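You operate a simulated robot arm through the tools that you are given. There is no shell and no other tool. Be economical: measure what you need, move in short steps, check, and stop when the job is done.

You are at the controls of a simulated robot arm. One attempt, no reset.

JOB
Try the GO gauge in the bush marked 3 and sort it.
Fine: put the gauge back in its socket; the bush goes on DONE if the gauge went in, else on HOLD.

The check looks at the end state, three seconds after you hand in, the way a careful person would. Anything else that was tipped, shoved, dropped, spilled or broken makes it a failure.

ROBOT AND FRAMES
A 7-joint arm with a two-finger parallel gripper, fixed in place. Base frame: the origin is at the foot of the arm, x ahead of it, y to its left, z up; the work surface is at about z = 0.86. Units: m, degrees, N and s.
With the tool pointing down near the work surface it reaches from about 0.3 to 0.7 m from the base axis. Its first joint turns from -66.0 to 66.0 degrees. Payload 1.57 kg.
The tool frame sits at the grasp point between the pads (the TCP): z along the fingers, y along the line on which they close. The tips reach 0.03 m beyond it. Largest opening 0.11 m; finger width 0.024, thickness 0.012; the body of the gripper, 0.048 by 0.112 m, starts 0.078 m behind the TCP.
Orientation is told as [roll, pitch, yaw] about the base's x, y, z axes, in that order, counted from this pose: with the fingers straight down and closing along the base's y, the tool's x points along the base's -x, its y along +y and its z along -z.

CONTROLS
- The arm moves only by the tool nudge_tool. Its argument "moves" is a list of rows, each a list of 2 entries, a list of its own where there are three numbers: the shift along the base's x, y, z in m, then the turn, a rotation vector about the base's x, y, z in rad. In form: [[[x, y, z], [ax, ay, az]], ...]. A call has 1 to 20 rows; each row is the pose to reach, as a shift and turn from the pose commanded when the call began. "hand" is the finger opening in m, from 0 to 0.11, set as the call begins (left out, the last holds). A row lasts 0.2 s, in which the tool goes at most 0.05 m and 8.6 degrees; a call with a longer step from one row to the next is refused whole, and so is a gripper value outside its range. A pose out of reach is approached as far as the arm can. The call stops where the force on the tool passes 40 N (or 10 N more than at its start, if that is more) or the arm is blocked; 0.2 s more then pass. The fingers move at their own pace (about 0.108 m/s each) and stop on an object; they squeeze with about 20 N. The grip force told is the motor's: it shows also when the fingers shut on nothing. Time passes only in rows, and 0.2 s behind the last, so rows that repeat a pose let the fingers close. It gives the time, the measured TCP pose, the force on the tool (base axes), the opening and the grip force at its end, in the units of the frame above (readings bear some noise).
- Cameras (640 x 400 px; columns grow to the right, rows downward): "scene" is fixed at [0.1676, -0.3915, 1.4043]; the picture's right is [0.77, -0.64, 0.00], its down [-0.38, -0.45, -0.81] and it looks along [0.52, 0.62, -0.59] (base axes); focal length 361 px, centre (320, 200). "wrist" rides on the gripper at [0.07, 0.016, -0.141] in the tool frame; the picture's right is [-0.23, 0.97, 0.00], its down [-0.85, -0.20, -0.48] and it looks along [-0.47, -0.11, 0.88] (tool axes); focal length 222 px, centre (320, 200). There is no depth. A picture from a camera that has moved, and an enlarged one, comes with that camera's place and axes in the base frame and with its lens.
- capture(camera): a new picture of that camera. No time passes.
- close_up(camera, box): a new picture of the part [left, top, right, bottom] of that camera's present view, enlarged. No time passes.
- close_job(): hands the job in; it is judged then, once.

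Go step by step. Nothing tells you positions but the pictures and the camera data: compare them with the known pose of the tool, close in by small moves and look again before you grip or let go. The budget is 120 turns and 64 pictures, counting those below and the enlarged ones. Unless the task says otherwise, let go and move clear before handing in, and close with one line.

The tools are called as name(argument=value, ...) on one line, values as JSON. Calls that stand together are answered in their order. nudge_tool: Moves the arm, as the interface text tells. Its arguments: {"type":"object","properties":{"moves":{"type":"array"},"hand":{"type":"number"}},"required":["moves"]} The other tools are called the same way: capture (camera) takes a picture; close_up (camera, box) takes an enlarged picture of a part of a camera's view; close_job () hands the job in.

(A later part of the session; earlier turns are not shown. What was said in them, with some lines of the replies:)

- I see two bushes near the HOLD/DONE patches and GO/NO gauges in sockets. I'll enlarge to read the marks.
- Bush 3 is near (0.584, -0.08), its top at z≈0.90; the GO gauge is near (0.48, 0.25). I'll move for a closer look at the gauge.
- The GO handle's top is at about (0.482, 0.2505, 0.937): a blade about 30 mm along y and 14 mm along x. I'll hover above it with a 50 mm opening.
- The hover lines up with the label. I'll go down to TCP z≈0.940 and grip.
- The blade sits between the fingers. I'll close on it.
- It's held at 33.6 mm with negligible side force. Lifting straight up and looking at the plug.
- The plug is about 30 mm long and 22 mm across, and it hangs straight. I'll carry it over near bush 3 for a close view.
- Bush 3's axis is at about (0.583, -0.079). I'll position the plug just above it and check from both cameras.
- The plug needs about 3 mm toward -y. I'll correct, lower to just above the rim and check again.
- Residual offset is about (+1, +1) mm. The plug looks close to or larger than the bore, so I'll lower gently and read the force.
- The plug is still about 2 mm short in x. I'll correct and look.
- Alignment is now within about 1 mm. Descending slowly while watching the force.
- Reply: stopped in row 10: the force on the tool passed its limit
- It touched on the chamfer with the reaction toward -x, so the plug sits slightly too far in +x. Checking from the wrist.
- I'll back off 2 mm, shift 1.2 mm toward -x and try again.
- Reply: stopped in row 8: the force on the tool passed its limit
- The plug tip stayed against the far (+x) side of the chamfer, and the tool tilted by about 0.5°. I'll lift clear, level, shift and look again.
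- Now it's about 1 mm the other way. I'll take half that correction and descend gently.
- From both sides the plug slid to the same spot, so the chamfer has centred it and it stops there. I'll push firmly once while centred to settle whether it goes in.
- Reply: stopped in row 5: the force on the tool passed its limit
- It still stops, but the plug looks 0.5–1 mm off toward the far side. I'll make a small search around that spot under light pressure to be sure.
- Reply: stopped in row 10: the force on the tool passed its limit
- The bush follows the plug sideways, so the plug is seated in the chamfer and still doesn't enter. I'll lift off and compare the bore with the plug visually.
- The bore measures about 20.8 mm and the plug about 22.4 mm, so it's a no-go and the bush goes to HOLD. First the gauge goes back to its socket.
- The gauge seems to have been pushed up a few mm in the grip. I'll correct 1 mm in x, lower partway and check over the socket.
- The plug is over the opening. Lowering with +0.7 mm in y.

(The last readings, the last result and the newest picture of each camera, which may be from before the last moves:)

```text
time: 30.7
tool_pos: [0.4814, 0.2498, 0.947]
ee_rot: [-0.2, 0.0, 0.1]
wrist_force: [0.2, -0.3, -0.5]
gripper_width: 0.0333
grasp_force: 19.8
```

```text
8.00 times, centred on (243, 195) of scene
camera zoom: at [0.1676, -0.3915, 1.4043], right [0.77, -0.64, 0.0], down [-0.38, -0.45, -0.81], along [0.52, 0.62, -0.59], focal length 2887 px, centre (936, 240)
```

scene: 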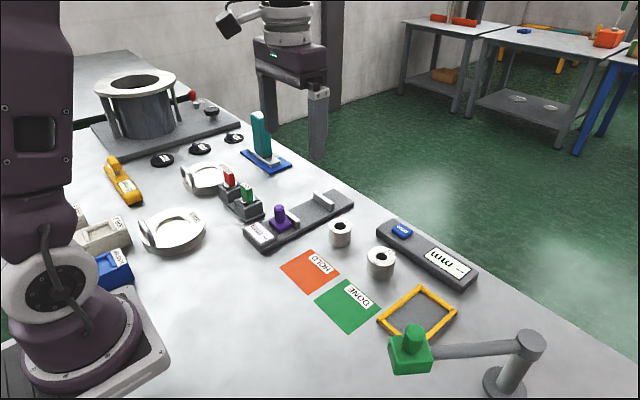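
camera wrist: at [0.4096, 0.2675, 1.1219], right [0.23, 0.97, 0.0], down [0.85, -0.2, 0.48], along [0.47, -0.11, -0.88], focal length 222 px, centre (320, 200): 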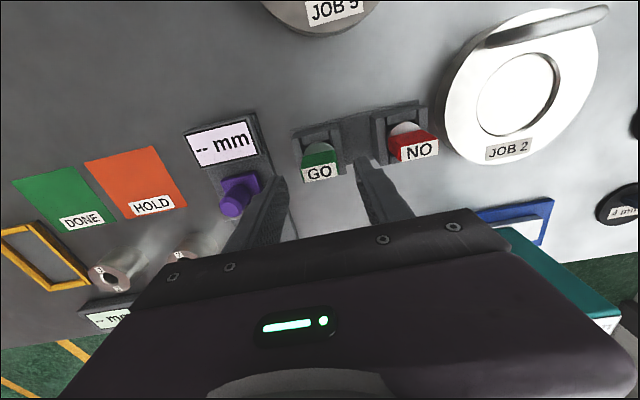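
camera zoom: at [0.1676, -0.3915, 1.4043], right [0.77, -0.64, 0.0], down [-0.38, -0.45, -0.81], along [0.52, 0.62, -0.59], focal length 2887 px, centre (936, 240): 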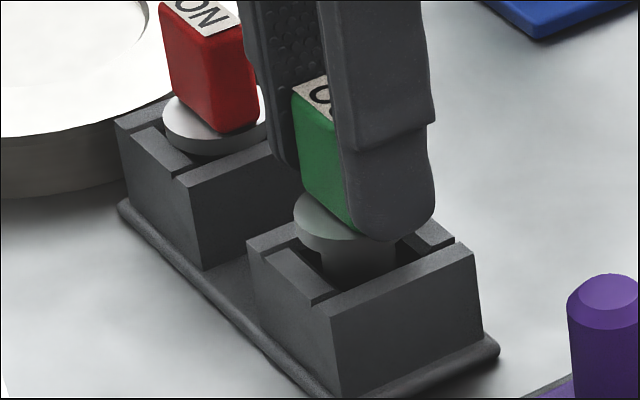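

In the socket, with about 7 mm left to seat. Lowering in small steps.

nudge_tool(moves=[[[0, 0, -0.002], [0, 0, 0]], [[0, 0, -0.004], [0, 0, 0]], [[0, 0, -0.005], [0, 0, 0]], [[0, 0, -0.006], [0, 0, 0]], [[0, 0, -0.006], [0, 0, 0]]])

close_up(camera="scene", box=[218, 170, 268, 220])

```text
time: 31.9
tool_pos: [0.4812, 0.2508, 0.9403]
ee_rot: [0.0, -0.1, 0.1]
wrist_force: [0.2, -0.5, -1.9]
gripper_width: 0.0336
grasp_force: 19.6
```

```text
8.00 times, centred on (243, 195) of scene
camera zoom: at [0.1676, -0.3915, 1.4043], right [0.77, -0.64, 0.0], down [-0.38, -0.45, -0.81], along [0.52, 0.62, -0.59], focal length 2887 px, centre (936, 240)
```

zoom: 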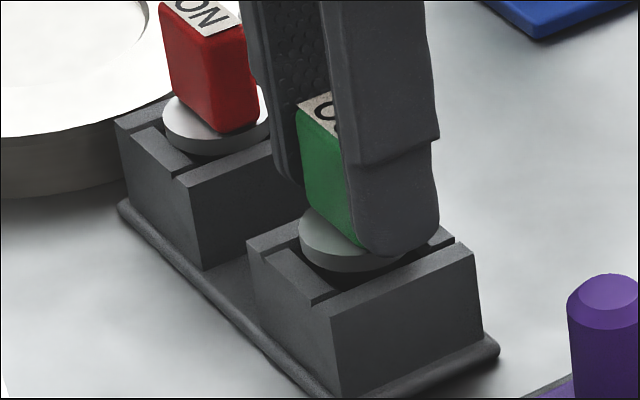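

Nearly seated, so I'll feel for contact.

nudge_tool(moves=[[[0, 0, -0.001], [0, 0, 0]], [[0, 0, -0.002], [0, 0, 0]], [[0, 0, -0.0025], [0, 0, 0]], [[0, 0, -0.003], [0, 0, 0]], [[0, 0, -0.003], [0, 0, 0]]])

close_up(camera="scene", box=[218, 170, 268, 220])

```text
time: 33.1
tool_pos: [0.4819, 0.2497, 0.9372]
ee_rot: [0.0, -0.1, 0.1]
wrist_force: [-0.6, 0.5, 3.0]
gripper_width: 0.0336
grasp_force: 19.9
```

```text
8.00 times, centred on (243, 195) of scene
camera zoom: at [0.1675, -0.3915, 1.4043], right [0.77, -0.64, 0.0], down [-0.38, -0.45, -0.81], along [0.52, 0.62, -0.59], focal length 2887 px, centre (936, 240)
```

zoom: 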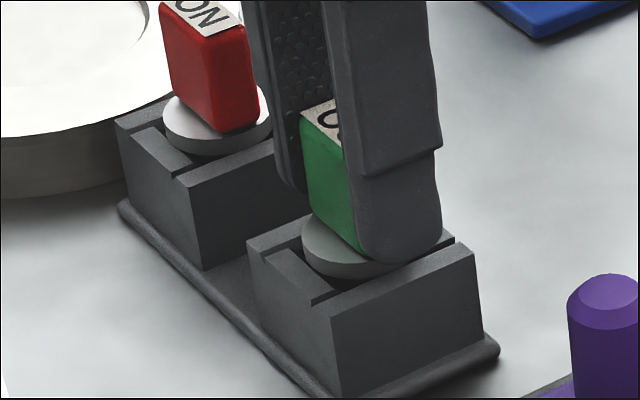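

Contact is felt and the flange is on its seat. Opening and rising straight up.

nudge_tool(moves=[[[0, 0, 0], [0, 0, 0]], [[0, 0, 0], [0, 0, 0]], [[0, 0, 0], [0, 0, 0]]], hand=0.054)

nudge_tool(moves=[[[0, 0, 0.015], [0, 0, 0]], [[0, 0, 0.04], [0, 0, 0]], [[0, 0, 0.08], [0, 0, 0]], [[0, 0, 0.12], [0, 0, 0]], [[0, 0, 0.12], [0, 0, 0]]])

close_up(camera="scene", box=[208, 150, 288, 230])

```text
time: 33.9
tool_pos: [0.4815, 0.2486, 0.9367]
ee_rot: [0.0, 0.0, 0.1]
wrist_force: [0.1, 0.1, 0.4]
gripper_width: 0.054
grasp_force: 0.0
```

```text
time: 35.1
tool_pos: [0.4824, 0.2483, 1.0594]
ee_rot: [-0.1, 0.0, 0.0]
wrist_force: [-0.4, 0.5, -0.1]
gripper_width: 0.0538
grasp_force: 0.1
```

```text
5.00 times, centred on (248, 190) of scene
camera zoom: at [0.1676, -0.3915, 1.4043], right [0.77, -0.64, 0.0], down [-0.38, -0.45, -0.81], along [0.52, 0.62, -0.59], focal length 1804 px, centre (680, 250)
```

zoom: 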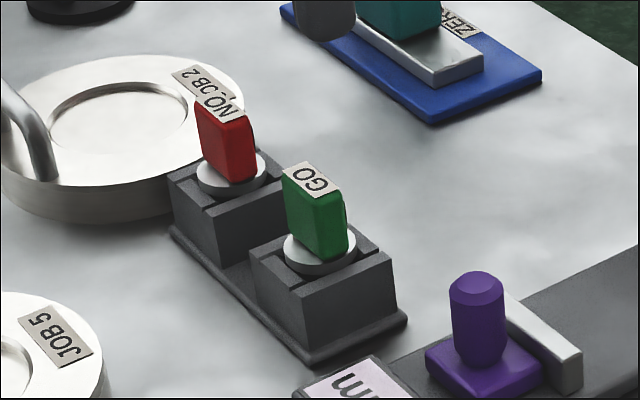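

The GO gauge is back, upright in its socket. Next I'll go above bush 3 at about (0.584, -0.079).

nudge_tool(moves=[[[0.012, -0.04, 0], [0, 0, 0]], [[0.024, -0.08, 0], [0, 0, 0]], [[0.036, -0.12, 0], [0, 0, 0]], [[0.048, -0.16, 0], [0, 0, 0]], [[0.06, -0.2, 0], [0, 0, 0]], [[0.075, -0.24, 0], [0, 0, 0]], [[0.09, -0.285, 0], [0, 0, 0]], [[0.102, -0.3275, 0], [0, 0, 0]], [[0.102, -0.3275, -0.04], [0, 0, 0]], [[0.102, -0.3275, -0.07], [0, 0, 0]], [[0.102, -0.3275, -0.07], [0, 0, 0]], [[0.102, -0.3275, -0.07], [0, 0, 0]]], hand=0.085)

close_up(camera="wrist", box=[220, 100, 420, 225])

capture(camera="scene")

```text
time: 37.7
tool_pos: [0.5826, -0.0784, 0.9879]
ee_rot: [-0.1, 0.0, 0.0]
wrist_force: [-0.1, -0.7, 0.0]
gripper_width: 0.085
grasp_force: 0.1
```

```text
3.20 times, centred on (320, 162) of wrist
camera zoom: at [0.5128, -0.0613, 1.1288], right [0.23, 0.97, 0.0], down [0.85, -0.2, 0.48], along [0.47, -0.11, -0.88], focal length 711 px, centre (320, 320)
```

zoom: 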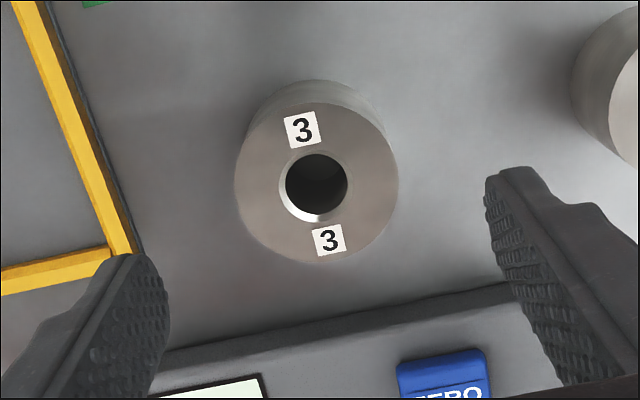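

```text
17 pictures are left
```

scene: 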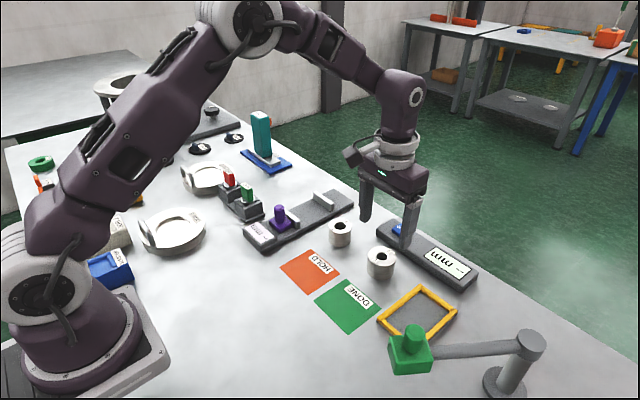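

Bush 3 is centred at (0.584, -0.079) and the yellow frame clears the finger. Going down to grip it.

nudge_tool(moves=[[[0.0012, -0.0007, -0.02], [0, 0, 0]], [[0.0012, -0.0007, -0.045], [0, 0, 0]], [[0.0012, -0.0007, -0.07], [0, 0, 0]], [[0.0012, -0.0007, -0.085], [0, 0, 0]], [[0.0012, -0.0007, -0.091], [0, 0, 0]], [[0.0012, -0.0007, -0.091], [0, 0, 0]]])

close_up(camera="wrist", box=[220, 100, 420, 225])

```text
time: 39.1
tool_pos: [0.586, -0.0782, 0.8955]
ee_rot: [0.1, 0.0, 0.1]
wrist_force: [-0.8, -0.3, -0.8]
gripper_width: 0.0849
grasp_force: 0.1
```

```text
3.20 times, centred on (320, 162) of wrist
camera zoom: at [0.5147, -0.0609, 1.0367], right [0.23, 0.97, 0.0], down [0.85, -0.2, 0.48], along [0.47, -0.11, -0.88], focal length 711 px, centre (320, 320)
```

zoom: 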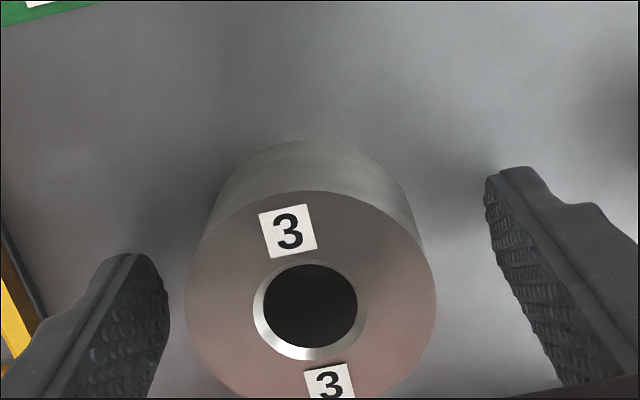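

The bush is about 2 mm toward -x of the grip line, so I'll adjust and close.

nudge_tool(moves=[[[-0.0022, -0.0009, 0], [0, 0, 0]], [[-0.0022, -0.0009, 0], [0, 0, 0]]])

nudge_tool(moves=[[[0, 0, 0], [0, 0, 0]], [[0, 0, 0], [0, 0, 0]], [[0, 0, 0], [0, 0, 0]], [[0, 0, 0], [0, 0, 0]]], hand=0.0)

nudge_tool(moves=[[[0, 0, 0.01], [0, 0, 0]], [[0, 0, 0.03], [0, 0, 0]], [[0, 0, 0.06], [0, 0, 0]], [[0, 0, 0.06], [0, 0, 0]]])

close_up(camera="scene", box=[270, 170, 430, 300])

```text
time: 39.7
tool_pos: [0.5823, -0.0791, 0.896]
ee_rot: [0.0, 0.1, 0.1]
wrist_force: [0.6, 0.2, 0.8]
gripper_width: 0.0851
grasp_force: 0.0
```

```text
time: 40.7
tool_pos: [0.5832, -0.0801, 0.8952]
ee_rot: [0.0, -0.1, 0.0]
wrist_force: [0.7, -1.9, 1.9]
gripper_width: 0.0547
grasp_force: 20.0
```

```text
time: 41.7
tool_pos: [0.5839, -0.0798, 0.9562]
ee_rot: [0.1, 0.0, 0.0]
wrist_force: [0.0, 0.0, -3.0]
gripper_width: 0.0549
grasp_force: 20.0
```

```text
3.08 times, centred on (350, 235) of scene
camera zoom: at [0.1676, -0.3915, 1.4043], right [0.77, -0.64, 0.0], down [-0.38, -0.45, -0.81], along [0.52, 0.62, -0.59], focal length 1110 px, centre (228, 92)
```

zoom: 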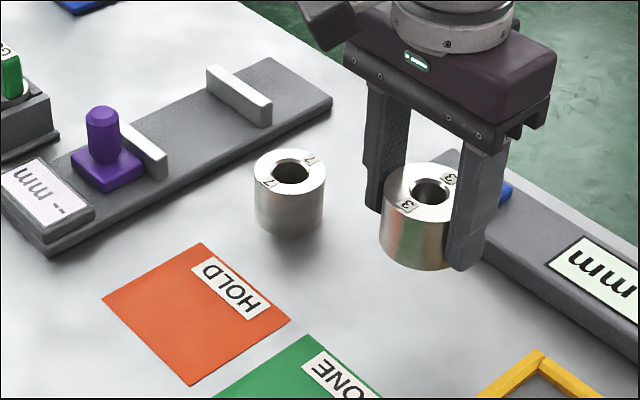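

Bush 3 is held cleanly. HOLD's centre comes out at (0.475, 0.010) from both cameras, so I'll carry it there.

nudge_tool(moves=[[[-0.036, 0.01, 0], [0, 0, 0]], [[-0.072, 0.03, 0], [0, 0, 0]], [[-0.1, 0.06, 0], [0, 0, 0]], [[-0.108, 0.09, 0], [0, 0, 0]], [[-0.108, 0.09, -0.025], [0, 0, 0]], [[-0.108, 0.09, -0.045], [0, 0, 0]], [[-0.108, 0.09, -0.052], [0, 0, 0]], [[-0.108, 0.09, -0.052], [0, 0, 0]]])

close_up(camera="scene", box=[260, 200, 380, 300])

```text
time: 43.5
tool_pos: [0.4763, 0.0121, 0.9048]
ee_rot: [-0.1, 0.0, 0.1]
wrist_force: [-0.3, 0.4, -3.4]
gripper_width: 0.0549
grasp_force: 19.8
```

```text
4.00 times, centred on (320, 250) of scene
camera zoom: at [0.1676, -0.3915, 1.4043], right [0.77, -0.64, 0.0], down [-0.38, -0.45, -0.81], along [0.52, 0.62, -0.59], focal length 1443 px, centre (320, 0)
```

zoom: 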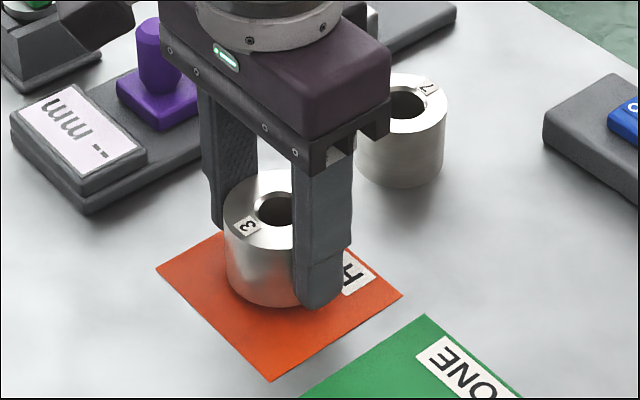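

It's over HOLD and about 9 mm up. Setting it down gently.

nudge_tool(moves=[[[-0.001, -0.001, -0.003], [0, 0, 0]], [[-0.001, -0.001, -0.006], [0, 0, 0]], [[-0.001, -0.001, -0.0075], [0, 0, 0]], [[-0.001, -0.001, -0.0085], [0, 0, 0]], [[-0.001, -0.001, -0.0093], [0, 0, 0]], [[-0.001, -0.001, -0.0093], [0, 0, 0]]])

```text
time: 44.9
tool_pos: [0.4746, 0.0089, 0.8946]
ee_rot: [0.0, -0.2, 0.1]
wrist_force: [-0.4, 2.0, 17.9]
gripper_width: 0.055
grasp_force: 20.2
```

The bush is pressing on the surface (18 N). I'll ease up slightly, open and lift away.

nudge_tool(moves=[[[0, 0, 0.0005], [0, 0, 0]], [[0, 0, 0.0005], [0, 0, 0]]])

nudge_tool(moves=[[[0, 0, 0], [0, 0, 0]], [[0, 0, 0], [0, 0, 0]], [[0, 0, 0], [0, 0, 0]]], hand=0.085)

nudge_tool(moves=[[[0, 0, 0.02], [0, 0, 0]], [[0, 0, 0.05], [0, 0, 0]], [[0, 0, 0.1], [0, 0, 0]], [[0, 0, 0.15], [0, 0, 0]], [[0, 0, 0.18], [0, 0, 0]], [[0, 0, 0.18], [0, 0, 0]]])

capture(camera="scene")

capture(camera="wrist")

```text
time: 45.5
tool_pos: [0.4723, 0.0095, 0.8938]
ee_rot: [0.1, 0.0, 0.0]
wrist_force: [1.6, 0.9, 2.9]
gripper_width: 0.0545
grasp_force: 19.6
```

```text
time: 46.3
tool_pos: [0.4739, 0.0105, 0.8943]
ee_rot: [0.1, 0.0, 0.0]
wrist_force: [0.0, 0.7, -0.1]
gripper_width: 0.0851
grasp_force: 0.0
```

```text
time: 47.7
tool_pos: [0.4729, 0.0081, 1.0746]
ee_rot: [0.0, -0.1, 0.2]
wrist_force: [0.6, -0.1, 1.1]
gripper_width: 0.0851
grasp_force: 0.1
```

```text
13 pictures are left
```

scene: 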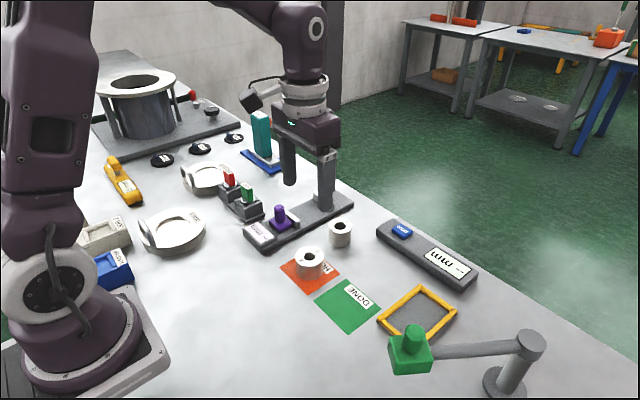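

```text
12 pictures are left
camera wrist: at [0.4015, 0.0255, 1.2164], right [0.23, 0.97, 0.0], down [0.85, -0.2, 0.48], along [0.47, -0.11, -0.88], focal length 222 px, centre (320, 200)
```

wrist: 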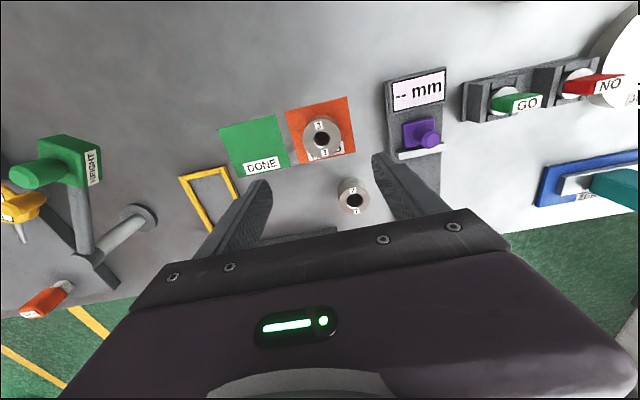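

Bush 3 stands on HOLD, the GO gauge is in its socket, nothing else has been disturbed and the gripper is clear. Handing in.

close_job()

```text
The job is handed in.
```

The GO gauge would not go into bush 3 (plug about 22.4 mm, bore about 20.8 mm, both read from the pictures), so the gauge is back in its socket and bush 3 is on HOLD.
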